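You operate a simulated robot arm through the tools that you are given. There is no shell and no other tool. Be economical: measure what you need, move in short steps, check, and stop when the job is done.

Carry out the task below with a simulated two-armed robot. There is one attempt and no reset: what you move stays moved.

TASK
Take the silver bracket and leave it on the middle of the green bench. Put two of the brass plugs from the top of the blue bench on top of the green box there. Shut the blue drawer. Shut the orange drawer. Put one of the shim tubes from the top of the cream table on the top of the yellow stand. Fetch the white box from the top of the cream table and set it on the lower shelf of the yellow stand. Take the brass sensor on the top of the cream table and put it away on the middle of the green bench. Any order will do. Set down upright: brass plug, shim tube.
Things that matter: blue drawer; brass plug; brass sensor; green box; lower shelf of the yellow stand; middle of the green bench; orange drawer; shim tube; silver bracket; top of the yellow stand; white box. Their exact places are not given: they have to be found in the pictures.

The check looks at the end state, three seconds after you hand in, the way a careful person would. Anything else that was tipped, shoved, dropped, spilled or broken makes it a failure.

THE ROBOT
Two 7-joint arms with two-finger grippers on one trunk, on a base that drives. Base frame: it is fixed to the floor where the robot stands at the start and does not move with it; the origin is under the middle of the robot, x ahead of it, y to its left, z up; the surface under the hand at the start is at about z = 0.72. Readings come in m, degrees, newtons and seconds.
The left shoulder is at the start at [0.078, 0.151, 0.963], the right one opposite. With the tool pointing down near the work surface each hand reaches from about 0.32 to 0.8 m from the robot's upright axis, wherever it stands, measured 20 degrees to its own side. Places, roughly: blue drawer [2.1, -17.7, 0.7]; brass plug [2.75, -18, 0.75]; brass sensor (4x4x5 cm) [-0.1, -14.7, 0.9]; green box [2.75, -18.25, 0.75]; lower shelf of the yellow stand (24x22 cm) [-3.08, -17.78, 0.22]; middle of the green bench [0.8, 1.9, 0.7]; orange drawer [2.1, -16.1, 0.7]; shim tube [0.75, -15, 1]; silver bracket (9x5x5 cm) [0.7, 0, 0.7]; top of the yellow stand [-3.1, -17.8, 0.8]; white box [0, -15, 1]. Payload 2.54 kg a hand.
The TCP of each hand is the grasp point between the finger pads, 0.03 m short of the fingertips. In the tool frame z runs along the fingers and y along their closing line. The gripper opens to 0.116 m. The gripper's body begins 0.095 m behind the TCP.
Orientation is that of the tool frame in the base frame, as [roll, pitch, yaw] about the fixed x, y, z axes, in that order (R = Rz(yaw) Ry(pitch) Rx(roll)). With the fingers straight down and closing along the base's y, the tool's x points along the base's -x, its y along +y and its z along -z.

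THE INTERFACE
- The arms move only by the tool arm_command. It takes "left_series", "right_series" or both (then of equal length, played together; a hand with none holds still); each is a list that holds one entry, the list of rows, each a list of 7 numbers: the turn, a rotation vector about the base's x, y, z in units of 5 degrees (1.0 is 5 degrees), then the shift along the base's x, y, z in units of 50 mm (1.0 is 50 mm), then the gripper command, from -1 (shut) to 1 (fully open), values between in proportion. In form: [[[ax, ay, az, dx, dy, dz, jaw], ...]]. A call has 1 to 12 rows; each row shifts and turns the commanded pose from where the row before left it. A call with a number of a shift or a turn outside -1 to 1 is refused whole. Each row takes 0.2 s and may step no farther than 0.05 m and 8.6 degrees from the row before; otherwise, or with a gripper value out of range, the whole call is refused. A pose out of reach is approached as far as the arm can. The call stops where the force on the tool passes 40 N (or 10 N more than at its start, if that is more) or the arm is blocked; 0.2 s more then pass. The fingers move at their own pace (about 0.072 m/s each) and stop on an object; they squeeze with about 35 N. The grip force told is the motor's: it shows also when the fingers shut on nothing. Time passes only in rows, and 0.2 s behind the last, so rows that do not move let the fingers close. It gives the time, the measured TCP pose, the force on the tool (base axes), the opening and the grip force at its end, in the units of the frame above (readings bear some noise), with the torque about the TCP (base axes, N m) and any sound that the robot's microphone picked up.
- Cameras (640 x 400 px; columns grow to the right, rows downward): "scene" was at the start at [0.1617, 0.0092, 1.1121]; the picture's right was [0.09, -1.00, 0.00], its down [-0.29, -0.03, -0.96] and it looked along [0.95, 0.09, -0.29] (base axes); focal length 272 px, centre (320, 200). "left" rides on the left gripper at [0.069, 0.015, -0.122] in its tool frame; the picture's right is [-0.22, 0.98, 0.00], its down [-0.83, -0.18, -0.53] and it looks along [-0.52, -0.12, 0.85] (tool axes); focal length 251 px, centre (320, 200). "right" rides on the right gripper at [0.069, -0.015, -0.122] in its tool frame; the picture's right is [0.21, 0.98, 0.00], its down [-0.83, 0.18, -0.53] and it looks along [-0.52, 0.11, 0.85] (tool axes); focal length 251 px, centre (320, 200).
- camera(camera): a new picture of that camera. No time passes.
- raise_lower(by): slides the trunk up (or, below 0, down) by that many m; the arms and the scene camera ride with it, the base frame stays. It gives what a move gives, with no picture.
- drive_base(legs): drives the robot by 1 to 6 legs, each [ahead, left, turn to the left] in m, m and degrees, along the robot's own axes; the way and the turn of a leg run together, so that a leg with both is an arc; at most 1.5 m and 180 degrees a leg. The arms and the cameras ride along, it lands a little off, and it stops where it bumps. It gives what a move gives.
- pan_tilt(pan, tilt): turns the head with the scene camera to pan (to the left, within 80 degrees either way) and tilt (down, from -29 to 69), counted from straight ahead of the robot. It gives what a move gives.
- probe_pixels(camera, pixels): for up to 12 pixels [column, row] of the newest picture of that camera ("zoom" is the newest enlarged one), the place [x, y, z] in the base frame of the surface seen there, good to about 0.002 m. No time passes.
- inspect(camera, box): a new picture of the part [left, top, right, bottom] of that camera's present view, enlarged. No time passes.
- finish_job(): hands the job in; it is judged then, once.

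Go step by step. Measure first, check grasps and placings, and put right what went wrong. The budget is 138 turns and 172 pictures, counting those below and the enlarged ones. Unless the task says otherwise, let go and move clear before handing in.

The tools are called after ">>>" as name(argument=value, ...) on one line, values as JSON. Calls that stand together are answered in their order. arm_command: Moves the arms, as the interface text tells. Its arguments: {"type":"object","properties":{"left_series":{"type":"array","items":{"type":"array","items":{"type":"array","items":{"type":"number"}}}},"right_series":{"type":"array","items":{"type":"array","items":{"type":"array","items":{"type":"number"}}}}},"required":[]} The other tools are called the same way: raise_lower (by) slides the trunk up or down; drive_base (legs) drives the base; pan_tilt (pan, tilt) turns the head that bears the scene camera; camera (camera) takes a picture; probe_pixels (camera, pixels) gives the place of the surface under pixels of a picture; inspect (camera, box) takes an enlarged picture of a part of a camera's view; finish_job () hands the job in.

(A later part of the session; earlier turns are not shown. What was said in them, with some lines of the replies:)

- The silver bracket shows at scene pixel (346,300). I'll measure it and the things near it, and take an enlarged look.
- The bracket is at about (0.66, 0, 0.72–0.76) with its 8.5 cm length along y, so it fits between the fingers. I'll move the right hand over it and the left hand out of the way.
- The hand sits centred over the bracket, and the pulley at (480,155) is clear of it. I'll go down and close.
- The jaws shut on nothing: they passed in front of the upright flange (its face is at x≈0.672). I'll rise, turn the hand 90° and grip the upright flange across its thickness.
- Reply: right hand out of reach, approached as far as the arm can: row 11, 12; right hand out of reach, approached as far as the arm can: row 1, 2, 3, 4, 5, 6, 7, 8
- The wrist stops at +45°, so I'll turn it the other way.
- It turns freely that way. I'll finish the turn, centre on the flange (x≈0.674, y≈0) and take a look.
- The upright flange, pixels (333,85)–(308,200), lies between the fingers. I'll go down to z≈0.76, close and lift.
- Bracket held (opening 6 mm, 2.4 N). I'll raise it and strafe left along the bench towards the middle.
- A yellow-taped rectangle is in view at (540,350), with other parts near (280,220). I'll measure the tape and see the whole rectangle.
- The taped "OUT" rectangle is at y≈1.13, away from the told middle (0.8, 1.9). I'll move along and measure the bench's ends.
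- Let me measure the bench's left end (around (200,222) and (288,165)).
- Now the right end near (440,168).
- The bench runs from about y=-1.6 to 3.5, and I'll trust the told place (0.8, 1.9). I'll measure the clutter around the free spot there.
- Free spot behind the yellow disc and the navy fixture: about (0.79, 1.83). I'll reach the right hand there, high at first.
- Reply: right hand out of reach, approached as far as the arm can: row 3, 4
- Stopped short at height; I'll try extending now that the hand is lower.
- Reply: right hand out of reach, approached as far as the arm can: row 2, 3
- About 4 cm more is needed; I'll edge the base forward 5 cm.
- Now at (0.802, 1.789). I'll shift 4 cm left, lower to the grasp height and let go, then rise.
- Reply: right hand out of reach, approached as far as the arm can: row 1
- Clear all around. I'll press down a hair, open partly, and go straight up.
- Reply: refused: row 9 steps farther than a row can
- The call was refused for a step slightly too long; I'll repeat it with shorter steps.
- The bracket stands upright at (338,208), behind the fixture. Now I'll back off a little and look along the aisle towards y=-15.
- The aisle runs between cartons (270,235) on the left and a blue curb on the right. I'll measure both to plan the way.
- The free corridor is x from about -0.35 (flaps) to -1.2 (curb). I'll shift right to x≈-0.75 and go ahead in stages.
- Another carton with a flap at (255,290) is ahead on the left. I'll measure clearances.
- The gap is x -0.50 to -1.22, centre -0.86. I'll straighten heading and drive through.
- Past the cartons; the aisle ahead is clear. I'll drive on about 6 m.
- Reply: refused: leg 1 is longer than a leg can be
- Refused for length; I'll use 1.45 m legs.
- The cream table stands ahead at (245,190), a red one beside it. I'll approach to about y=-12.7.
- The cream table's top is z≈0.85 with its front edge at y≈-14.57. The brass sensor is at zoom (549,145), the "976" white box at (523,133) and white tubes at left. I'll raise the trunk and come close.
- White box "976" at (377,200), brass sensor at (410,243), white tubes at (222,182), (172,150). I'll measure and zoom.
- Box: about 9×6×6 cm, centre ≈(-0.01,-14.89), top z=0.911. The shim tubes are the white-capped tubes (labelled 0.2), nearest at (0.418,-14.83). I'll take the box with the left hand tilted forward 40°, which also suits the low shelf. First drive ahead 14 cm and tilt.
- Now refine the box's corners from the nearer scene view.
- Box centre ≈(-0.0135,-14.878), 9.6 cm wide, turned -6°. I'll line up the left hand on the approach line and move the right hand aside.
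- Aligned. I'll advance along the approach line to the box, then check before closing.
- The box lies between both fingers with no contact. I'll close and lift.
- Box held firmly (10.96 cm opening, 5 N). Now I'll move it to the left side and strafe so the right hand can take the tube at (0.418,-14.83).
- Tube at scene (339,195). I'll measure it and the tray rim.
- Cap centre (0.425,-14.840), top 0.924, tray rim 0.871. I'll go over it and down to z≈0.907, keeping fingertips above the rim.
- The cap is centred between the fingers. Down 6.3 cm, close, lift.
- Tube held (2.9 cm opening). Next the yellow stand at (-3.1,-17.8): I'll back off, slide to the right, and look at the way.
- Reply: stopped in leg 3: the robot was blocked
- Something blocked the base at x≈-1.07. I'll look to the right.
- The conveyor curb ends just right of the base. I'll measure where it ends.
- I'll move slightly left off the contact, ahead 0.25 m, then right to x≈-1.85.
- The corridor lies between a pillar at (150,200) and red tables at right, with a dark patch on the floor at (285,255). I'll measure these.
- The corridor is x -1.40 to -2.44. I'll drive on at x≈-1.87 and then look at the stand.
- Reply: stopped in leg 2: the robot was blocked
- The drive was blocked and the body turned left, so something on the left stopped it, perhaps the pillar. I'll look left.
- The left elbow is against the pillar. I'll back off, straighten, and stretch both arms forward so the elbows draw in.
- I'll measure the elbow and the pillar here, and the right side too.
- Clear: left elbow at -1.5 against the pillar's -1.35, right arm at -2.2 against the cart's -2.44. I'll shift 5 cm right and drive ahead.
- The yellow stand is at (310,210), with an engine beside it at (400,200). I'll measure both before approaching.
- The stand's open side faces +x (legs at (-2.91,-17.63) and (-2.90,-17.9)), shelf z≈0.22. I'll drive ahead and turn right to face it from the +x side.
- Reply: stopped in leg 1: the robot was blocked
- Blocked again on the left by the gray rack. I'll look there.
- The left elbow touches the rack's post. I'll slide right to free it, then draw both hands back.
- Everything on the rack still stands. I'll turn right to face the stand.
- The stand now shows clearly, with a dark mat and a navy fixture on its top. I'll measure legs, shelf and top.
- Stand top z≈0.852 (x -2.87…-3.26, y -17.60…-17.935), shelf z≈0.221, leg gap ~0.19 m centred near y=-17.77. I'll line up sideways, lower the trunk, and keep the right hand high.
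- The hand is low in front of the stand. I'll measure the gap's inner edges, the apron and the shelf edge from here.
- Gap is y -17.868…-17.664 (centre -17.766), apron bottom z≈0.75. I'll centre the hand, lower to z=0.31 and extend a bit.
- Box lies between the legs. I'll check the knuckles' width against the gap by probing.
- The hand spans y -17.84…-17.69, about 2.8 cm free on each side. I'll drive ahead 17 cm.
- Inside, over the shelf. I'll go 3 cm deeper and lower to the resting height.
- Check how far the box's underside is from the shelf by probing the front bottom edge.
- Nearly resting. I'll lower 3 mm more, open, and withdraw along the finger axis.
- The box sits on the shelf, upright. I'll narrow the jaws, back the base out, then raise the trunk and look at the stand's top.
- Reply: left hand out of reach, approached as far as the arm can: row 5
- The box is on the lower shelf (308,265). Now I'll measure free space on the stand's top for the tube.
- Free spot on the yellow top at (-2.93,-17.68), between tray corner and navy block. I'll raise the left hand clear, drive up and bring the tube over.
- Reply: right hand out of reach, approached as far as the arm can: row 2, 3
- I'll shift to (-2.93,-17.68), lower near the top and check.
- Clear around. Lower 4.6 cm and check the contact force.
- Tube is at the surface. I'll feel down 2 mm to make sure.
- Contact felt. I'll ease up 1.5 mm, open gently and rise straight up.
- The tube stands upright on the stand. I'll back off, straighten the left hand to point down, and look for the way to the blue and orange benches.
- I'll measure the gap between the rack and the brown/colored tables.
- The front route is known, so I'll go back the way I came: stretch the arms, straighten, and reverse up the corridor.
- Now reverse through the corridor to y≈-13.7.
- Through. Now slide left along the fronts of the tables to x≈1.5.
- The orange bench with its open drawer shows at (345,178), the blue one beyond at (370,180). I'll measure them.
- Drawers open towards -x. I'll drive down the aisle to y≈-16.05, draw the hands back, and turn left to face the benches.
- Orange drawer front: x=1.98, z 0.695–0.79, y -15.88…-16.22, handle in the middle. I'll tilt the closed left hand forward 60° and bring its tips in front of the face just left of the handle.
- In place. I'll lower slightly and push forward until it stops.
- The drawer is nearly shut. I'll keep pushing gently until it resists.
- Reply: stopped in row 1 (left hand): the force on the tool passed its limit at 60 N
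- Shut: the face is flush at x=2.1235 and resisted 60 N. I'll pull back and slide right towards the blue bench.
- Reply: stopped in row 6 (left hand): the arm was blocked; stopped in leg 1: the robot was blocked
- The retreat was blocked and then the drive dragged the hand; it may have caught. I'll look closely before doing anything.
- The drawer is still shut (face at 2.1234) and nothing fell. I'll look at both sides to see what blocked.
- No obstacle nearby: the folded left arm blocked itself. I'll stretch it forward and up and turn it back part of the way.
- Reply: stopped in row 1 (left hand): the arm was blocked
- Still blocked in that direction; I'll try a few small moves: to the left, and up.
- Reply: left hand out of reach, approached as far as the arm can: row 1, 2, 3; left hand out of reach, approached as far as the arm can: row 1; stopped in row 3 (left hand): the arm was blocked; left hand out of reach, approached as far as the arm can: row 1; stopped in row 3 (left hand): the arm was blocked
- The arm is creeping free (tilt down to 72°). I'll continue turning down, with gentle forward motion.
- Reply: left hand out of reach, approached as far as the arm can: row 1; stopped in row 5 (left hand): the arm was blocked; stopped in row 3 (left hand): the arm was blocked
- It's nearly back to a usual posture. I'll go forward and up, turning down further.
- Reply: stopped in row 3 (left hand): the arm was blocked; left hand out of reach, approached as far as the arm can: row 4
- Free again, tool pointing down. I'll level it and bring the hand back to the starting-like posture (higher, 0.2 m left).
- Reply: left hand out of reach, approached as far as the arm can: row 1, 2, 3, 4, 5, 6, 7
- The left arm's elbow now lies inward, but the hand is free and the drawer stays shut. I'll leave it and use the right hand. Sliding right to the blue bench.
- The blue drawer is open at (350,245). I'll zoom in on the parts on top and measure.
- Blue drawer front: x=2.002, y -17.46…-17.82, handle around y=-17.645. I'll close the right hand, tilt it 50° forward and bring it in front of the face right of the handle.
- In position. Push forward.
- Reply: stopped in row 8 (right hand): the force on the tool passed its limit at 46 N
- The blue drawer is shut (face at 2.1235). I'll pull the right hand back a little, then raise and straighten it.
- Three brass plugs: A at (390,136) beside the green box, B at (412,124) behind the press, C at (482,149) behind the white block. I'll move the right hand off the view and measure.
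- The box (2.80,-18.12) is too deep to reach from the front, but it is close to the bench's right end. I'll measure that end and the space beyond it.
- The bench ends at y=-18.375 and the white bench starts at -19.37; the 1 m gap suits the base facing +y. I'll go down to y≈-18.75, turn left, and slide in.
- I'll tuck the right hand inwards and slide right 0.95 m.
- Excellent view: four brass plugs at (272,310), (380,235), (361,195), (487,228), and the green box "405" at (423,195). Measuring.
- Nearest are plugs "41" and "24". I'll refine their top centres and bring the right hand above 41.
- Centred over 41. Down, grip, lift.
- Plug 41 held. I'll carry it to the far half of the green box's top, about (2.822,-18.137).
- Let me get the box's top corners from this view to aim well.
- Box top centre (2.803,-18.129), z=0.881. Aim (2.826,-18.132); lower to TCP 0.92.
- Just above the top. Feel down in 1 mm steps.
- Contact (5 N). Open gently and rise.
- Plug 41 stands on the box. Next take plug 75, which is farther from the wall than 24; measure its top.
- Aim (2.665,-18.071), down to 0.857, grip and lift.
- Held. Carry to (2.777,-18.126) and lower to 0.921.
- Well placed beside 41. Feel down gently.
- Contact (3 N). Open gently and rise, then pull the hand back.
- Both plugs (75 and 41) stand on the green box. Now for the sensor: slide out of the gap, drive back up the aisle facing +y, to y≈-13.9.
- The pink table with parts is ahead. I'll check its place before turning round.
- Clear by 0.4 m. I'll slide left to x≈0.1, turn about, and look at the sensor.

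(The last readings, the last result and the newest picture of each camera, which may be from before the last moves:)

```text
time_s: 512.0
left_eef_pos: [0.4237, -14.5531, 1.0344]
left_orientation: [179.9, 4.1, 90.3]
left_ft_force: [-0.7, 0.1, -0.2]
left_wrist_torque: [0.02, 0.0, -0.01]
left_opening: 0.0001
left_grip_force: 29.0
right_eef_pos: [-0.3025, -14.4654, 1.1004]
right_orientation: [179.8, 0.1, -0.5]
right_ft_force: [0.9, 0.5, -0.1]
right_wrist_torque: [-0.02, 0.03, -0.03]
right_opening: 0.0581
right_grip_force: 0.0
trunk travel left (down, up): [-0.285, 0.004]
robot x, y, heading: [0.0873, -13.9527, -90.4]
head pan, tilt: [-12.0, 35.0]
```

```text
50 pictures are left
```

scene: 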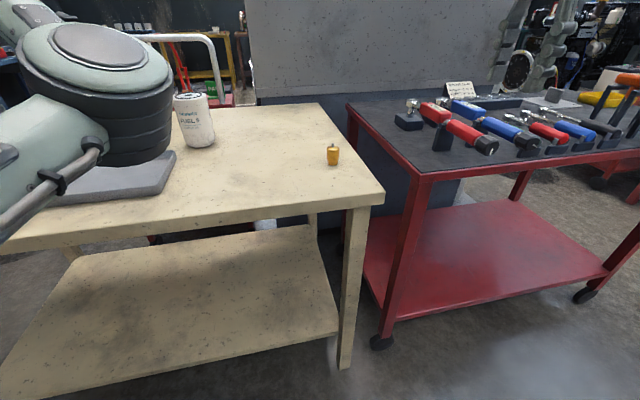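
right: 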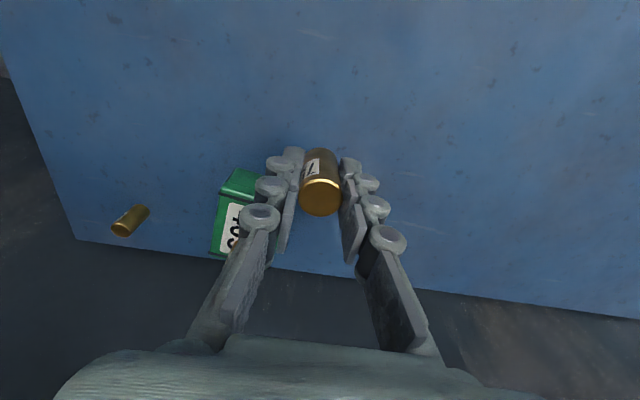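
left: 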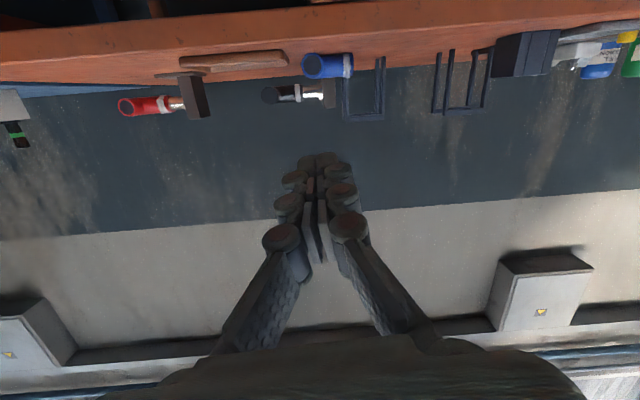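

Sensor at (333,155). I'll drive ahead 0.2 m, then measure it with a zoom.

>>> drive_base(legs=[[0.2, 0, 0.4]])

>>> arm_command(right_series=[[[0, 0, 0, 0.83, -0.15, 0, 0], [0, 0, 0, 0.83, -0.15, 0, 0], [0, 0, 0, 0.83, -0.15, 0, 0], [0, 0, 0, 0.83, -0.15, 0, 0], [0, 0, 0, 0.83, -0.14, 0, 0], [0, 0, 0, 0, 0, -0.7, 0], [0, 0, 0, 0, 0, 0, 0]]])

>>> camera(camera="right")

>>> camera(camera="scene")

```text
time_s: 513.6
left_eef_pos: [0.4292, -14.7525, 1.0344]
left_orientation: [179.9, 4.2, 90.6]
left_ft_force: [0.6, 0.5, -0.4]
left_wrist_torque: [0.03, 0.01, 0.02]
left_opening: 0.0002
left_grip_force: 28.9
right_eef_pos: [-0.3002, -14.6696, 1.1009]
right_orientation: [179.9, 0.0, -0.1]
right_ft_force: [0.2, -1.1, -0.4]
right_wrist_torque: [0.02, -0.02, -0.01]
right_opening: 0.058
right_grip_force: 0.0
trunk travel left (down, up): [-0.285, 0.004]
robot x, y, heading: [0.0863, -14.1524, -90.2]
head pan, tilt: [-12.0, 35.0]
```

```text
time_s: 515.2
left_eef_pos: [0.4275, -14.7515, 1.0346]
left_orientation: [180.0, 4.1, 90.7]
left_ft_force: [-0.1, -0.4, -0.5]
left_wrist_torque: [0.0, 0.0, 0.04]
left_opening: 0.0003
left_grip_force: 28.9
right_eef_pos: [-0.0913, -14.7058, 1.0632]
right_orientation: [179.7, -0.1, -0.2]
right_ft_force: [0.1, -0.5, -0.5]
right_wrist_torque: [0.01, -0.01, 0.01]
right_opening: 0.0583
right_grip_force: 0.1
trunk travel left (down, up): [-0.285, 0.004]
robot x, y, heading: [0.0877, -14.1547, -90.1]
head pan, tilt: [-12.0, 35.0]
```

```text
49 pictures are left
```

right: 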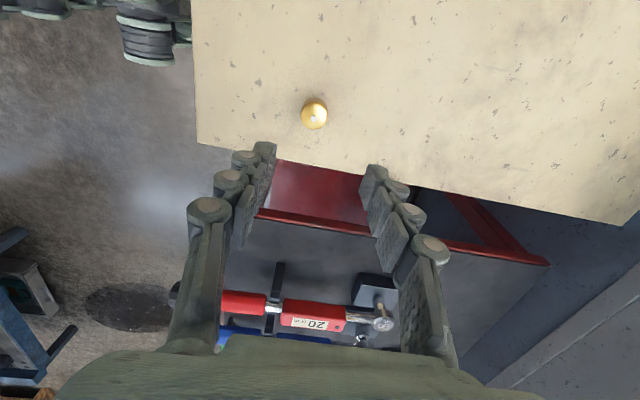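

```text
48 pictures are left
```

scene: 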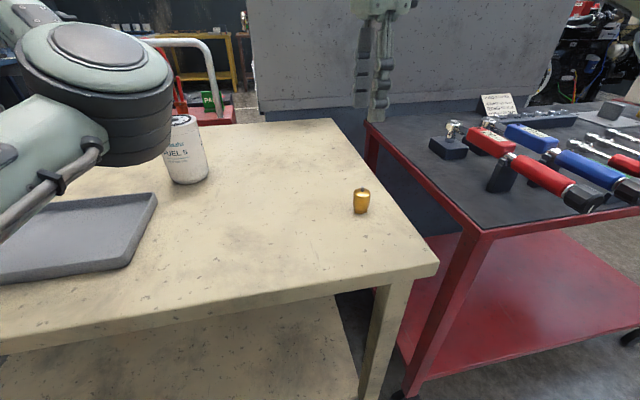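

>>> probe_pixels(camera="right", pixels=[[314, 115], [306, 115], [323, 115], [314, 107], [314, 124], [318, 116]])

>>> inspect(camera="scene", box=[330, 175, 394, 225])

```text
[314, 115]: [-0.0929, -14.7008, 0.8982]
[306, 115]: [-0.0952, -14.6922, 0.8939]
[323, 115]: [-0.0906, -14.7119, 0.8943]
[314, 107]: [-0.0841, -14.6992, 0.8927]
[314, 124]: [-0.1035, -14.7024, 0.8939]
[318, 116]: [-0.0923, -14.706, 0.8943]
```

```text
8.00 times, centred on (362, 200) of scene
```

zoom: 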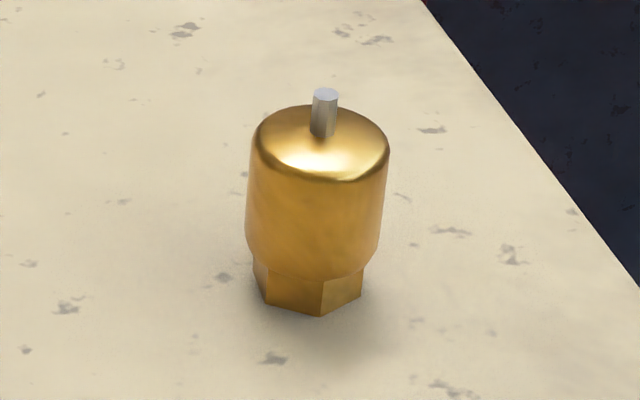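

Sensor centre (-0.0935,-14.7015), body up to z≈0.895. Go down to TCP z≈0.886, grip, lift.

>>> arm_command(right_series=[[[0, 0, 0, -0.04, 0.08, -0.8, 0], [0, 0, 0, 0, 0, -0.8, 0], [0, 0, 0, 0, 0, -0.8, 0], [0, 0, 0, 0, 0, -0.7, 0], [0, 0, 0, 0, 0, -0.44, 0], [0, 0, 0, 0, 0, 0, -0.4], [0, 0, 0, 0, 0, 0, -1], [0, 0, 0, 0, 0, 0, -1], [0, 0, 0, 0, 0, 0.4, -1], [0, 0, 0, 0, 0, 0.8, -1], [0, 0, 0, 0, 0, 0.8, -1], [0, 0, 0, 0, 0, 0.8, -1]]])

>>> camera(camera="right")

```text
time_s: 517.8
left_eef_pos: [0.4274, -14.7511, 1.0336]
left_orientation: [179.9, 4.1, 90.7]
left_ft_force: [-0.1, -0.4, -0.5]
left_wrist_torque: [-0.01, 0.01, -0.02]
left_opening: 0.0
left_grip_force: 29.1
right_eef_pos: [-0.0934, -14.7021, 1.0283]
right_orientation: [179.8, 0.0, 0.0]
right_ft_force: [-0.6, -0.1, -1.4]
right_wrist_torque: [0.0, 0.01, -0.03]
right_opening: 0.03
right_grip_force: 34.8
trunk travel left (down, up): [-0.285, 0.004]
robot x, y, heading: [0.0848, -14.1549, -90.2]
head pan, tilt: [-12.0, 35.0]
```

```text
46 pictures are left
```

right: 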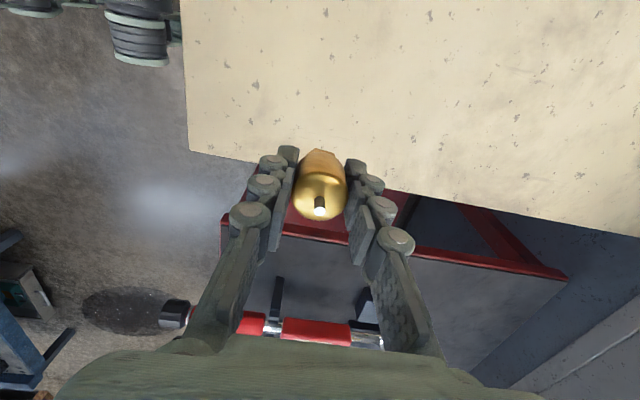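

Sensor held (3 cm opening). I'll raise it, back off, and turn about towards the green bench.

>>> arm_command(right_series=[[[0, 0, 0, -0.3, 0.3, 0.7, -1], [0, 0, 0, -0.3, 0.3, 0.7, -1], [0, 0, 0, -0.4, 0, 0, -1], [0, 0, 0, 0, 0, 0, -1]]])

>>> drive_base(legs=[[-0.3, -0.38, 0], [0, 0, 179.5]])

>>> pan_tilt(pan=0, tilt=12)

>>> camera(camera="scene")

```text
time_s: 518.8
left_eef_pos: [0.4275, -14.7506, 1.0327]
left_orientation: [179.9, 4.1, 90.7]
left_ft_force: [-0.2, 0.6, -0.4]
left_wrist_torque: [0.0, 0.0, 0.03]
left_opening: 0.0
left_grip_force: 28.7
right_eef_pos: [-0.1458, -14.6737, 1.1021]
right_orientation: [179.8, 0.1, -0.2]
right_ft_force: [0.8, -0.7, -1.3]
right_wrist_torque: [0.05, -0.03, 0.03]
right_opening: 0.0298
right_grip_force: 35.2
trunk travel left (down, up): [-0.285, 0.004]
robot x, y, heading: [0.0886, -14.1536, -89.8]
head pan, tilt: [-12.0, 35.0]
```

```text
time_s: 530.6
left_eef_pos: [-0.6487, -13.2748, 1.0339]
left_orientation: [179.9, 4.1, -86.9]
left_ft_force: [0.5, -0.5, -0.4]
left_wrist_torque: [0.0, -0.01, -0.01]
left_opening: 0.0
left_grip_force: 28.7
right_eef_pos: [-0.0734, -13.3271, 1.0996]
right_orientation: [179.8, 0.1, -177.6]
right_ft_force: [0.9, -0.2, -0.1]
right_wrist_torque: [0.01, -0.01, 0.02]
right_opening: 0.0294
right_grip_force: 35.2
trunk travel left (down, up): [-0.285, 0.004]
robot x, y, heading: [-0.2838, -13.8547, 92.2]
head pan, tilt: [-12.0, 35.0]
```

```text
time_s: 531.5
left_eef_pos: [-0.6479, -13.2748, 1.0354]
left_orientation: [179.9, 4.1, -86.9]
left_ft_force: [0.7, 0.0, 0.1]
left_wrist_torque: [0.0, 0.03, 0.0]
left_opening: 0.0
left_grip_force: 28.4
right_eef_pos: [-0.0725, -13.3278, 1.1012]
right_orientation: [179.9, 0.1, -177.8]
right_ft_force: [0.0, -0.3, -0.6]
right_wrist_torque: [-0.01, -0.02, -0.02]
right_opening: 0.0297
right_grip_force: 35.6
trunk travel left (down, up): [-0.285, 0.004]
robot x, y, heading: [-0.2832, -13.8563, 92.3]
head pan, tilt: [0.0, 12.0]
```

```text
45 pictures are left
```

scene: 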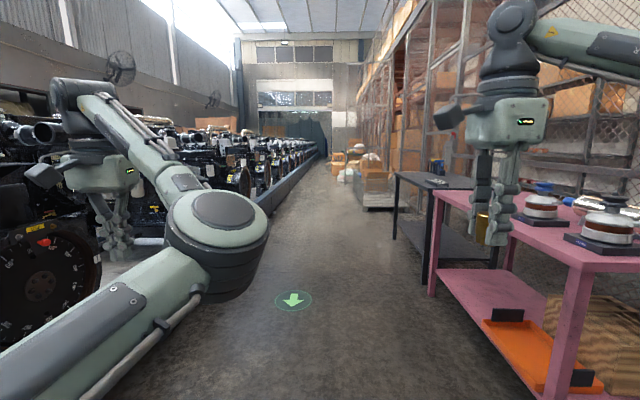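

The aisle is clear. I'll drive up it, easing to x≈-0.68, about 8.8 m.

>>> drive_base(legs=[[1.45, 0.13, -2.3], [1.45, 0.13, 0], [1.5, 0, 0], [1.5, 0, 0], [1.5, 0, 0], [1.4, 0, 0]])

>>> camera(camera="scene")

```text
time_s: 573.4
left_eef_pos: [-0.9804, -4.4185, 1.0345]
left_orientation: [179.9, 4.1, -89.2]
left_ft_force: [-0.8, 1.0, -0.4]
left_wrist_torque: [-0.02, 0.01, 0.0]
left_opening: 0.0003
left_grip_force: 28.3
right_eef_pos: [-0.4077, -4.494, 1.1019]
right_orientation: [179.8, 0.0, -180.0]
right_ft_force: [0.2, -0.9, -0.4]
right_wrist_torque: [-0.03, 0.0, 0.03]
right_opening: 0.0295
right_grip_force: 34.3
trunk travel left (down, up): [-0.285, 0.004]
robot x, y, heading: [-0.6412, -5.0124, 90.1]
head pan, tilt: [0.0, 12.0]
```

```text
44 pictures are left
```

scene: 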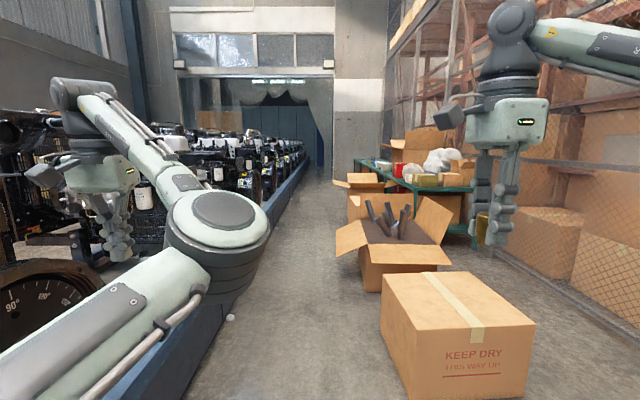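

I'll shift to x≈-0.85 for the gap by the cartons and drive on to y≈1.9.

>>> drive_base(legs=[[1.2, 0.2, 0], [1.5, 0, 0], [1.5, 0, 0], [1.5, 0, 0], [1.2, 0, 0]])

>>> camera(camera="scene")

```text
time_s: 604.6
left_eef_pos: [-1.3236, 2.1772, 1.0264]
left_orientation: [179.4, 4.2, -89.9]
left_ft_force: [-31.7, 73.3, 2.5]
left_wrist_torque: [-11.2, -4.54, -3.93]
left_opening: 0.0
left_grip_force: 28.9
right_eef_pos: [-0.7541, 2.1182, 1.0952]
right_orientation: [-179.7, 0.3, -177.0]
right_ft_force: [-0.5, 0.4, 0.0]
right_wrist_torque: [-0.04, -0.13, 0.0]
right_opening: 0.0298
right_grip_force: 35.3
trunk travel left (down, up): [-0.285, 0.004]
robot x, y, heading: [-0.9531, 1.5818, 92.9]
head pan, tilt: [0.0, 12.0]
stopped in leg 5: the force on the tool passed its limit at 82 N (the readings are from after the stop); the commanded pose is now the measured one
```

```text
43 pictures are left
```

scene: 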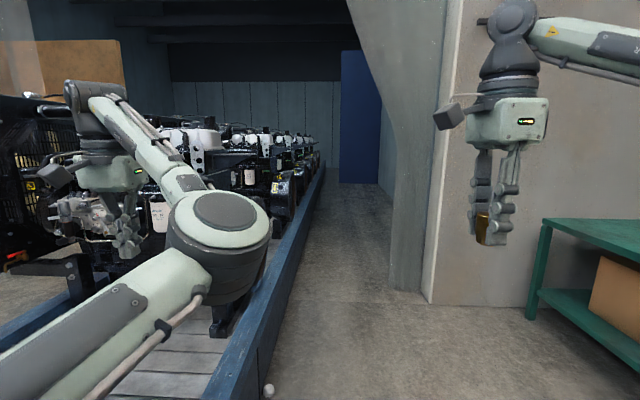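

The left hand touched a machine on the left as the base drifted to x=-0.95. I'll back off a little, move right, and check the machine.

>>> drive_base(legs=[[-0.12, 0, 0], [0, -0.3, -2.9]])

>>> pan_tilt(pan=40, tilt=12)

>>> camera(camera="scene")

>>> camera(camera="left")

```text
time_s: 605.3
left_eef_pos: [-1.3218, 2.1765, 1.0245]
left_orientation: [179.1, 4.4, -90.9]
left_ft_force: [-18.4, 37.9, -6.4]
left_wrist_torque: [-5.51, -3.06, -2.11]
left_opening: 0.0
left_grip_force: 29.4
right_eef_pos: [-0.7517, 2.1142, 1.099]
right_orientation: [-179.9, 0.3, -177.1]
right_ft_force: [-0.3, 0.5, -1.0]
right_wrist_torque: [-0.04, -0.05, 0.01]
right_opening: 0.0294
right_grip_force: 35.5
trunk travel left (down, up): [-0.285, 0.004]
robot x, y, heading: [-0.955, 1.5777, 92.6]
head pan, tilt: [0.0, 12.0]
stopped in leg 1: the force on the tool passed its limit at 106 N (the readings are from after the stop); the commanded pose is now the measured one
```

```text
time_s: 606.4
left_eef_pos: [-1.3227, 2.1759, 1.0255]
left_orientation: [179.1, 4.2, -90.5]
left_ft_force: [-21.8, 50.0, -14.8]
left_wrist_torque: [-7.02, -3.79, -2.69]
left_opening: 0.0002
left_grip_force: 28.7
right_eef_pos: [-0.7529, 2.1154, 1.097]
right_orientation: [-179.7, 0.2, -176.9]
right_ft_force: [0.6, 0.3, -0.8]
right_wrist_torque: [0.03, 0.01, 0.02]
right_opening: 0.0294
right_grip_force: 34.6
trunk travel left (down, up): [-0.285, 0.004]
robot x, y, heading: [-0.9529, 1.5769, 93.0]
head pan, tilt: [40.0, 12.0]
```

```text
42 pictures are left
```

scene: 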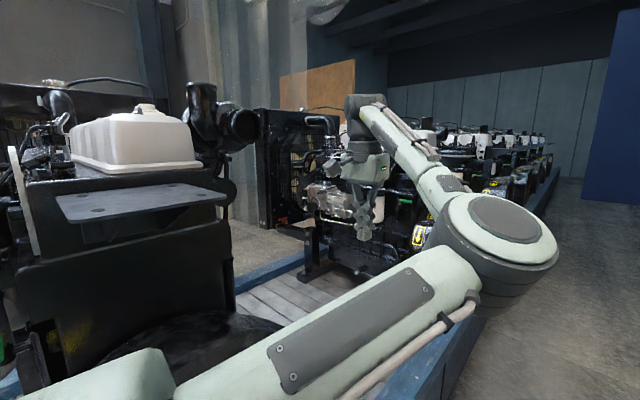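

```text
41 pictures are left
```

left: 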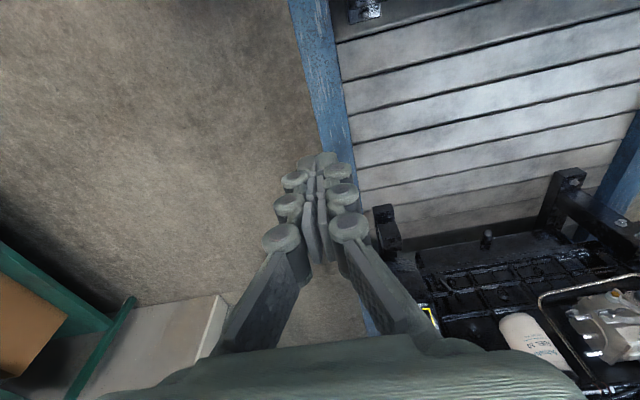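

The force comes from about 15 cm above the grasp point, pushing the hand to +y. I'll zoom on that wrist to see what it touches.

>>> inspect(camera="scene", box=[250, 70, 450, 260])

>>> probe_pixels(camera="scene", pixels=[[240, 130], [360, 110], [345, 135], [315, 125], [305, 175], [330, 165], [335, 195], [395, 150], [360, 220], [290, 90], [345, 70]])

```text
2.11 times, centred on (350, 165) of scene
```

zoom: 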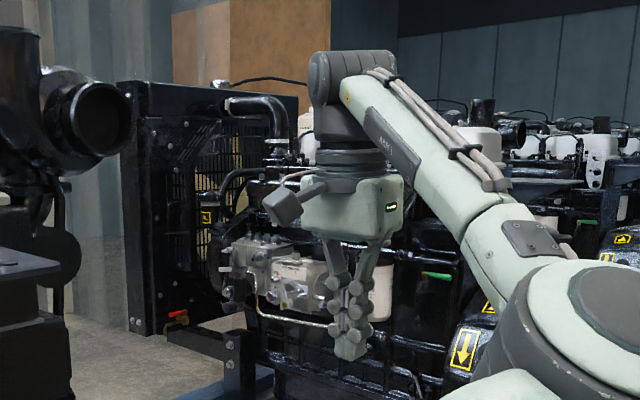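

```text
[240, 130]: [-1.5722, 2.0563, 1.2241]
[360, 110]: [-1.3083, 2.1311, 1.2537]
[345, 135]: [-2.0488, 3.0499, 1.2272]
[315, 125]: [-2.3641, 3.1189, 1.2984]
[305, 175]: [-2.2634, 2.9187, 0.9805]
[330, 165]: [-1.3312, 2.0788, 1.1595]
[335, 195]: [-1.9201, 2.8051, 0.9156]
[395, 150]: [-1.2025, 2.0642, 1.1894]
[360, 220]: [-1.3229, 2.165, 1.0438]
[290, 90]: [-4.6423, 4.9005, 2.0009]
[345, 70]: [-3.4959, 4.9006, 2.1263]
```

Nothing obvious touches it, but the wrist is being pushed forward. I'll follow the push: move the left hand slightly ahead and then up.

>>> arm_command(left_series=[[[0, 0, 0, -0.1, 0.3, 0, -1], [0, 0, 0, 0, 0, 0, -1]]])

>>> pan_tilt(pan=60, tilt=0)

>>> camera(camera="scene")

```text
time_s: 607.0
left_eef_pos: [-1.3248, 2.1823, 1.0334]
left_orientation: [178.8, 4.8, -90.1]
left_ft_force: [1.4, 0.9, -0.3]
left_wrist_torque: [0.03, 0.01, -0.02]
left_opening: 0.0
left_grip_force: 28.3
right_eef_pos: [-0.749, 2.1085, 1.1006]
right_orientation: [179.8, 0.0, -177.0]
right_ft_force: [-0.3, 0.2, -0.5]
right_wrist_torque: [0.0, 0.06, -0.03]
right_opening: 0.0296
right_grip_force: 35.5
trunk travel left (down, up): [-0.285, 0.004]
robot x, y, heading: [-0.952, 1.5769, 92.9]
head pan, tilt: [40.0, 12.0]
```

```text
time_s: 607.8
left_eef_pos: [-1.3235, 2.1834, 1.0327]
left_orientation: [178.8, 4.8, -90.4]
left_ft_force: [-0.4, -0.5, -0.5]
left_wrist_torque: [0.03, -0.02, 0.02]
left_opening: 0.0003
left_grip_force: 28.7
right_eef_pos: [-0.7484, 2.1084, 1.1003]
right_orientation: [179.8, 0.0, -177.0]
right_ft_force: [-0.7, 0.5, -0.6]
right_wrist_torque: [-0.01, 0.0, 0.0]
right_opening: 0.0296
right_grip_force: 35.5
trunk travel left (down, up): [-0.285, 0.004]
robot x, y, heading: [-0.9528, 1.576, 93.2]
head pan, tilt: [60.0, 0.0]
```

```text
39 pictures are left
```

scene: 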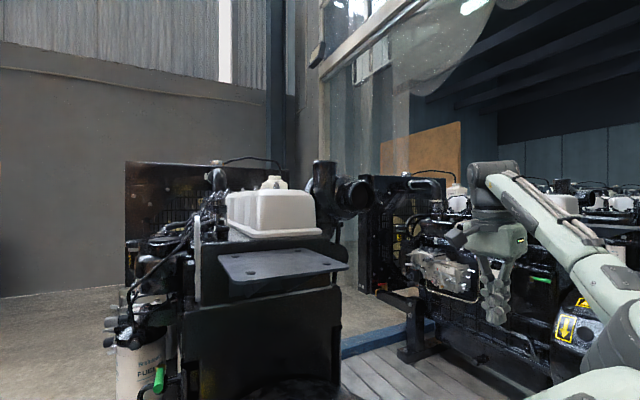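

The force is gone. I suspect the engine's plate corner at (345,266); measuring it.

>>> probe_pixels(camera="scene", pixels=[[344, 266], [325, 250], [235, 278], [220, 258], [280, 265], [375, 195], [340, 330], [340, 180], [470, 235], [320, 200]])

>>> inspect(camera="scene", box=[120, 150, 400, 325])

```text
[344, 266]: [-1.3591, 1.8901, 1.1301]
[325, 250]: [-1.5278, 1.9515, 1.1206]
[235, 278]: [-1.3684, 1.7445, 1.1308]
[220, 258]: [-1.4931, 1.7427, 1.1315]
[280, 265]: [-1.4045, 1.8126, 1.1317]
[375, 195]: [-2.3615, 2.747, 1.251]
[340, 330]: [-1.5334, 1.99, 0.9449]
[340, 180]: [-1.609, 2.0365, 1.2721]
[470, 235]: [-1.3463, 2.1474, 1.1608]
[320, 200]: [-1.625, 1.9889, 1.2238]
```

```text
2.29 times, centred on (260, 238) of scene
```

zoom: 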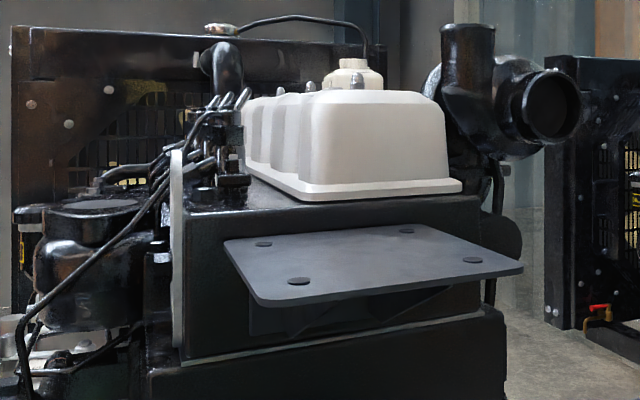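

The plate is well behind the hand and everything looks in place. I'll slide right away from the machines, then turn to face the green bench.

>>> drive_base(legs=[[0, -0.4, 0], [0, 0, -93]])

>>> pan_tilt(pan=0, tilt=25)

>>> camera(camera="scene")

```text
time_s: 616.3
left_eef_pos: [0.0729, 1.9337, 1.033]
left_orientation: [178.8, 4.8, 176.2]
left_ft_force: [-0.2, -0.4, -0.4]
left_wrist_torque: [0.01, 0.0, 0.03]
left_opening: 0.0002
left_grip_force: 28.9
right_eef_pos: [-0.0369, 1.3637, 1.1018]
right_orientation: [179.8, -0.1, 89.6]
right_ft_force: [0.0, -0.1, -0.7]
right_wrist_torque: [0.03, 0.01, -0.03]
right_opening: 0.0296
right_grip_force: 35.4
trunk travel left (down, up): [-0.285, 0.004]
robot x, y, heading: [-0.5543, 1.5998, -0.7]
head pan, tilt: [60.0, 0.0]
```

```text
time_s: 617.6
left_eef_pos: [0.0718, 1.933, 1.0336]
left_orientation: [179.0, 4.7, 176.2]
left_ft_force: [-0.3, -0.4, 0.0]
left_wrist_torque: [-0.01, 0.03, 0.02]
left_opening: 0.0
left_grip_force: 28.6
right_eef_pos: [-0.0368, 1.3639, 1.101]
right_orientation: [179.8, 0.0, 89.5]
right_ft_force: [-0.1, 0.4, -0.4]
right_wrist_torque: [0.06, 0.0, 0.04]
right_opening: 0.0294
right_grip_force: 34.5
trunk travel left (down, up): [-0.285, 0.004]
robot x, y, heading: [-0.5539, 1.5978, -0.5]
head pan, tilt: [0.0, 25.0]
```

```text
37 pictures are left
```

scene: 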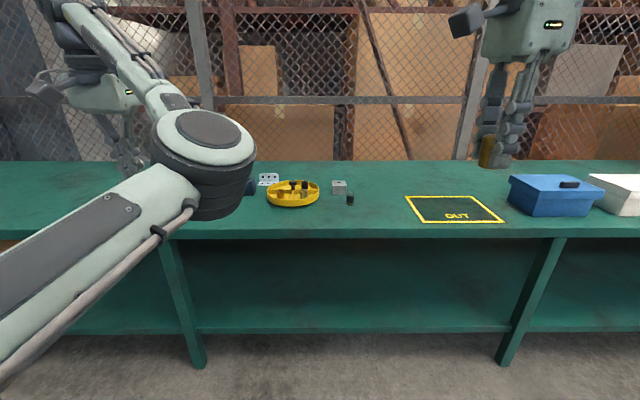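

I'll move to y≈2.15 and close to the bench, then look at the spot.

>>> drive_base(legs=[[0.3, 0.55, 0.5], [0.28, 0, 0]])

>>> pan_tilt(pan=-15, tilt=35)

>>> camera(camera="scene")

```text
time_s: 625.0
left_eef_pos: [0.6304, 2.5127, 1.0326]
left_orientation: [179.0, 4.9, 177.9]
left_ft_force: [-0.7, -0.1, -0.2]
left_wrist_torque: [0.01, 0.01, 0.05]
left_opening: 0.0001
left_grip_force: 28.9
right_eef_pos: [0.5369, 1.9389, 1.0994]
right_orientation: [179.8, 0.0, 91.3]
right_ft_force: [0.1, -0.6, -1.2]
right_wrist_torque: [0.0, 0.02, 0.06]
right_opening: 0.0296
right_grip_force: 35.0
trunk travel left (down, up): [-0.285, 0.004]
robot x, y, heading: [0.0133, 2.1575, 1.4]
head pan, tilt: [0.0, 25.0]
```

```text
time_s: 625.7
left_eef_pos: [0.6297, 2.513, 1.0324]
left_orientation: [178.9, 4.8, 177.8]
left_ft_force: [0.2, 0.0, 0.9]
left_wrist_torque: [0.03, 0.03, 0.01]
left_opening: 0.0
left_grip_force: 28.8
right_eef_pos: [0.5374, 1.9396, 1.1012]
right_orientation: [179.8, 0.0, 91.2]
right_ft_force: [0.2, -0.4, -0.7]
right_wrist_torque: [-0.01, 0.0, -0.01]
right_opening: 0.0297
right_grip_force: 35.0
trunk travel left (down, up): [-0.285, 0.004]
robot x, y, heading: [0.0105, 2.1589, 0.8]
head pan, tilt: [-15.0, 35.0]
```

```text
36 pictures are left
```

scene: 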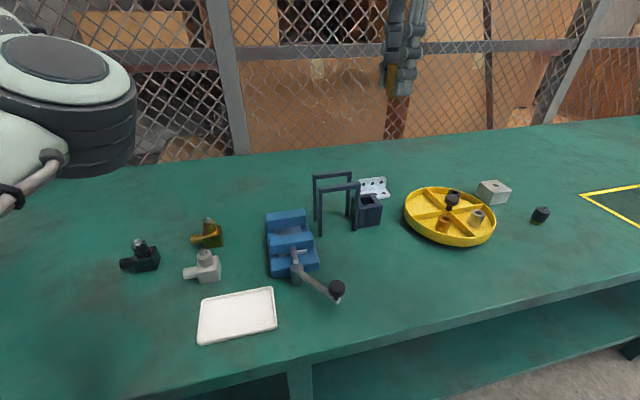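

I'll measure the frame, the bracket and a candidate spot behind them.

>>> probe_pixels(camera="scene", pixels=[[315, 185], [350, 176], [358, 186], [322, 190], [320, 233], [350, 213], [362, 182], [386, 190], [335, 168], [350, 165], [330, 160], [300, 165]])

>>> inspect(camera="scene", box=[280, 140, 420, 240])

```text
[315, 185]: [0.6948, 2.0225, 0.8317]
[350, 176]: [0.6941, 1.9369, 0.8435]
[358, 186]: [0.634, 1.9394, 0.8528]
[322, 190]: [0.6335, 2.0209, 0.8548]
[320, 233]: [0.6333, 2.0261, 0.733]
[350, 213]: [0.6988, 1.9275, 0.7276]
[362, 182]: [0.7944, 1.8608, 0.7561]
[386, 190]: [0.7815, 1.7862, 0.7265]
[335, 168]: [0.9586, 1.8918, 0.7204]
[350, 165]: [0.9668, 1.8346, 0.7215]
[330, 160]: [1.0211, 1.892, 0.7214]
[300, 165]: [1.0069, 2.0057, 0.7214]
```

```text
4.00 times, centred on (350, 190) of scene
```

zoom: 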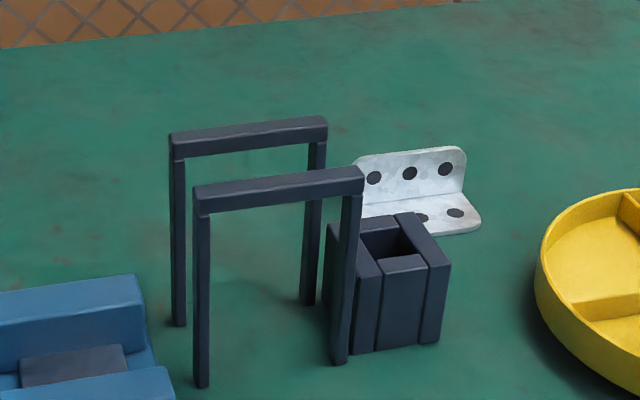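

Free spot at (0.79,1.95): 9 cm behind the frame and clear of the bracket. I'll lower the trunk, edge forward 5 cm and reach over.

>>> raise_lower(by=-0.08)

>>> drive_base(legs=[[0.05, 0, -0.8]])

>>> arm_command(right_series=[[[0, 0, 0, 0.8, 0.05, 0, -1], [0, 0, 0, 0.8, 0.05, 0, -1], [0, 0, 0, 0.8, 0.05, 0, -1], [0, 0, 0, 0.8, 0.05, -0.3, -1], [0, 0, 0, 0.6, 0, -0.4, -1], [0, 0, 0, 0, 0, -0.5, -1], [0, 0, 0, 0, 0, 0, -1]]])

>>> camera(camera="scene")

```text
time_s: 626.9
left_eef_pos: [0.6295, 2.5119, 0.9534]
left_orientation: [179.0, 4.8, 177.9]
left_ft_force: [-0.9, -0.6, 0.7]
left_wrist_torque: [-0.01, -0.01, -0.05]
left_opening: 0.0
left_grip_force: 28.6
right_eef_pos: [0.5371, 1.9398, 1.0218]
right_orientation: [179.7, 0.1, 91.1]
right_ft_force: [1.3, 0.2, -2.0]
right_wrist_torque: [0.01, 0.0, -0.02]
right_opening: 0.0296
right_grip_force: 35.3
trunk travel left (down, up): [-0.205, 0.084]
robot x, y, heading: [0.0122, 2.1627, 1.0]
head pan, tilt: [-15.0, 35.0]
```

```text
time_s: 628.0
left_eef_pos: [0.6842, 2.5034, 0.9514]
left_orientation: [178.9, 4.7, 176.9]
left_ft_force: [0.6, 0.3, 0.2]
left_wrist_torque: [0.0, -0.01, -0.01]
left_opening: 0.0
left_grip_force: 28.6
right_eef_pos: [0.5825, 1.9309, 1.0195]
right_orientation: [179.9, 0.0, 90.4]
right_ft_force: [-0.1, -0.1, -0.9]
right_wrist_torque: [0.01, 0.0, -0.01]
right_opening: 0.0296
right_grip_force: 34.8
trunk travel left (down, up): [-0.205, 0.084]
robot x, y, heading: [0.0598, 2.162, 0.5]
head pan, tilt: [-15.0, 35.0]
stopped in leg 1: the robot was blocked; the commanded pose is now the measured one
```

```text
time_s: 629.6
left_eef_pos: [0.6833, 2.5032, 0.9512]
left_orientation: [178.8, 4.6, 176.9]
left_ft_force: [-0.6, 0.1, 0.1]
left_wrist_torque: [-0.02, 0.0, 0.02]
left_opening: 0.0
left_grip_force: 28.5
right_eef_pos: [0.7724, 1.9392, 0.9629]
right_orientation: [180.0, 0.1, 90.3]
right_ft_force: [0.2, -0.1, -1.1]
right_wrist_torque: [0.01, -0.01, 0.0]
right_opening: 0.0298
right_grip_force: 34.9
trunk travel left (down, up): [-0.205, 0.084]
robot x, y, heading: [0.0607, 2.1594, 0.4]
head pan, tilt: [-15.0, 35.0]
```

```text
34 pictures are left
```

scene: 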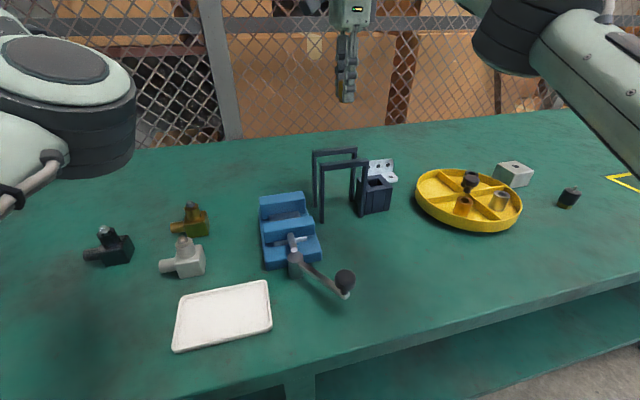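

The base just touched the bench but nothing moved. I'll shift to (0.795,1.95) and lower over the spot.

>>> arm_command(right_series=[[[0, 0, 0, 0, 0, -0.8, -1], [0, 0, 0, 0.46, 0.2, -0.5, -1], [0, 0, 0, 0, 0, -0.8, -1], [0, 0, 0, 0, 0, -0.8, -1], [0, 0, 0, 0, 0, -0.8, -1], [0, 0, 0, 0, 0, 0, -1]]])

>>> inspect(camera="scene", box=[280, 80, 420, 220])

>>> camera(camera="right")

```text
time_s: 631.0
left_eef_pos: [0.685, 2.5037, 0.9521]
left_orientation: [178.9, 4.7, 176.9]
left_ft_force: [-0.4, -0.2, -0.5]
left_wrist_torque: [0.01, 0.04, 0.01]
left_opening: 0.0001
left_grip_force: 28.2
right_eef_pos: [0.7934, 1.9523, 0.7737]
right_orientation: [179.9, 0.1, 90.2]
right_ft_force: [0.6, -0.6, -0.8]
right_wrist_torque: [0.02, 0.02, 0.02]
right_opening: 0.0298
right_grip_force: 35.5
trunk travel left (down, up): [-0.205, 0.084]
robot x, y, heading: [0.0632, 2.159, 0.4]
head pan, tilt: [-15.0, 35.0]
```

```text
2.86 times, centred on (350, 150) of scene
```

zoom: 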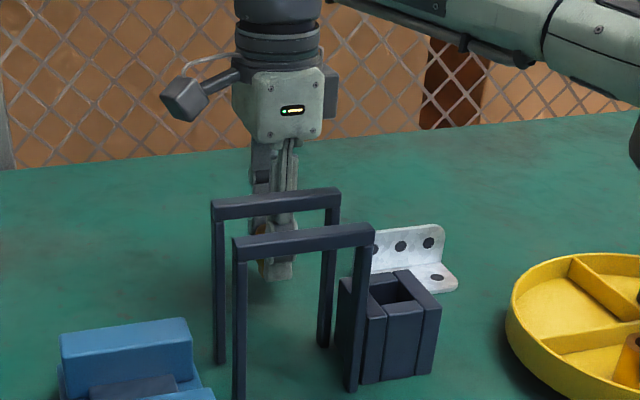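

```text
32 pictures are left
5 turns are left
```

right: 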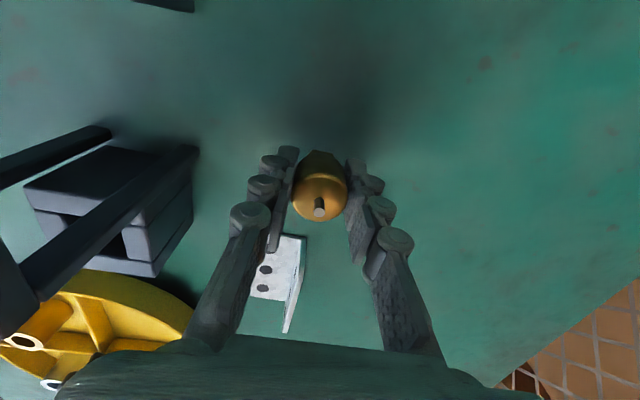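

Clear all round, 5 turns left. Lower the last 1.8 cm, open gently, and rise.

>>> arm_command(right_series=[[[0, 0, 0, 0, 0, -0.25, -1], [0, 0, 0, 0, 0, -0.1, -1], [0, 0, 0, 0, 0, -0.02, -1], [0, 0, 0, 0, 0, 0, -1], [0, 0, 0, 0, 0, 0, -0.4], [0, 0, 0, 0, 0, 0, -0.2], [0, 0, 0, 0, 0, 0, -0.2], [0, 0, 0, 0, 0, 0.4, -0.2], [0, 0, 0, 0, 0, 0.8, -0.2], [0, 0, 0, 0, 0, 0.8, -0.2], [0, 0, 0, 0, 0, 0.8, -0.2], [0, 0, 0, 0, 0, 0.8, -0.2]]])

>>> camera(camera="scene")

>>> inspect(camera="scene", box=[280, 110, 420, 220])

>>> camera(camera="right")

```text
time_s: 633.6
left_eef_pos: [0.6847, 2.5039, 0.9516]
left_orientation: [179.1, 4.6, 176.9]
left_ft_force: [0.2, 0.5, 0.8]
left_wrist_torque: [0.0, -0.01, 0.0]
left_opening: 0.0001
left_grip_force: 28.8
right_eef_pos: [0.7942, 1.9555, 0.9393]
right_orientation: [179.8, 0.0, 90.3]
right_ft_force: [-0.2, 0.3, -0.2]
right_wrist_torque: [0.08, -0.02, 0.0]
right_opening: 0.0464
right_grip_force: 0.1
trunk travel left (down, up): [-0.205, 0.084]
robot x, y, heading: [0.0593, 2.1601, 0.2]
head pan, tilt: [-15.0, 35.0]
```

```text
31 pictures are left
```

scene: 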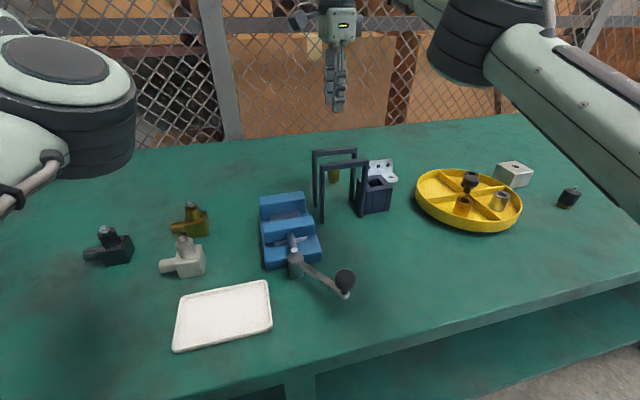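

```text
3.64 times, centred on (350, 165) of scene
```

zoom: 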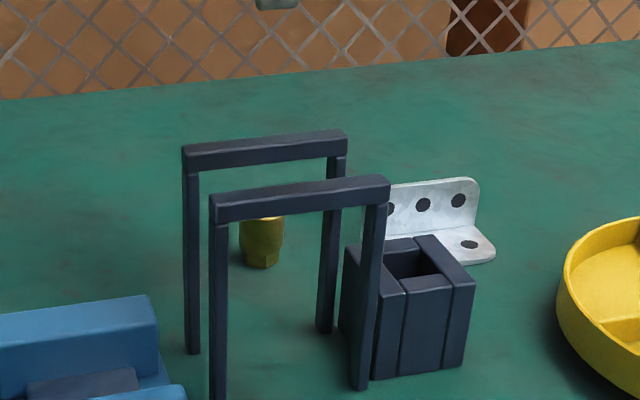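

```text
29 pictures are left
4 turns are left
```

right: 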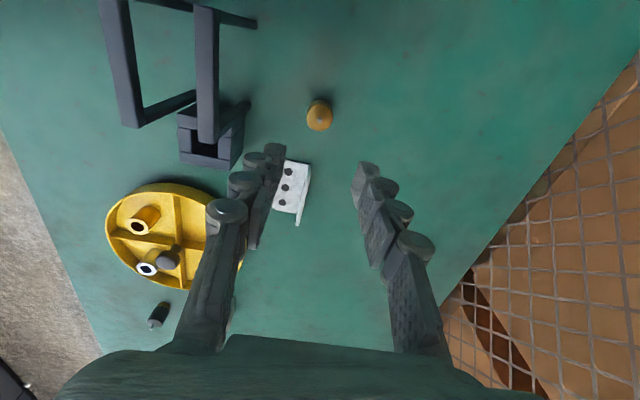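

The sensor stands upright at (335,172), next to the bracket and clear of the fixture. I'll back the base off, well clear of the bench, before handing in.

>>> arm_command(right_series=[[[0, 0, 0, 0, 0, 0.8, -0.2], [0, 0, 0, 0, 0, 0.6, -0.2], [0, 0, 0, 0, 0, 0, -0.2]]])

>>> drive_base(legs=[[-0.3, 0, 0]])

>>> camera(camera="scene")

```text
time_s: 634.4
left_eef_pos: [0.6837, 2.5026, 0.9518]
left_orientation: [178.9, 4.8, 177.1]
left_ft_force: [-0.1, 0.8, 1.2]
left_wrist_torque: [0.01, 0.01, -0.02]
left_opening: 0.0
left_grip_force: 28.7
right_eef_pos: [0.7784, 1.9495, 0.997]
right_orientation: [179.9, 0.2, 90.2]
right_ft_force: [-0.2, 0.0, 0.2]
right_wrist_torque: [-0.01, -0.03, 0.01]
right_opening: 0.0465
right_grip_force: 0.0
right hand out of reach, approached as far as the arm can: row 1, 2
trunk travel left (down, up): [-0.205, 0.084]
robot x, y, heading: [0.061, 2.159, 0.3]
head pan, tilt: [-15.0, 35.0]
```

```text
time_s: 636.5
left_eef_pos: [0.383, 2.4983, 0.9523]
left_orientation: [178.8, 4.7, 176.5]
left_ft_force: [-0.4, 1.2, 0.6]
left_wrist_torque: [0.02, 0.0, 0.02]
left_opening: 0.0002
left_grip_force: 28.6
right_eef_pos: [0.4742, 1.9449, 0.9969]
right_orientation: [179.9, 0.0, 89.8]
right_ft_force: [0.5, -0.5, -0.6]
right_wrist_torque: [0.0, -0.04, 0.02]
right_opening: 0.0465
right_grip_force: 0.0
trunk travel left (down, up): [-0.205, 0.084]
robot x, y, heading: [-0.2439, 2.1617, -0.2]
head pan, tilt: [-15.0, 35.0]
```

```text
28 pictures are left
3 turns are left
```

scene: 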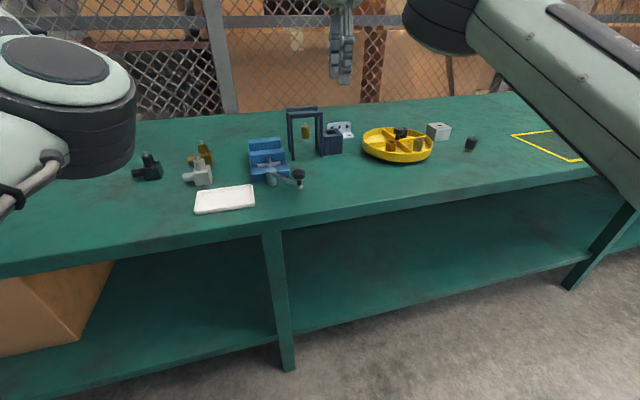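

Everything on the green bench is in place: sensor at (305,132), bracket at (342,128). Both hands are empty and clear, so I'm handing in.

>>> finish_job()

```text
The job is handed in.
```

The job is handed in, and everything you asked for is in place as far as the pictures and readings show:

- **Green bench:** the silver bracket and the brass sensor stand on the middle, at about (0.78, 1.83) and (0.79, 1.95).
- **Green box:** two brass plugs, 41 and 75, stand upright on top.
- **Drawers:** the blue and orange drawers are both shut, with each front flush with the edge of its bench.
- **Yellow stand:** one shim tube is upright on the top, and the white box is on the lower shelf.

Where exactly the "middle of the green bench" lies was my reading. I used the place you gave, about (0.8, 1.9), although the bench's own midpoint measured nearer y = 0.95.

The robot bumped into things several times while driving:

- It touched a pillar, a gray rack, the end of the conveyor curb and the front of the green bench.
- The left wrist jammed near one of the engines, with a force above 80 N; I could not tell what it touched.

I saw nothing moved or knocked over in the pictures I took of the pillar, rack, engine and bench. I did not check the curb.
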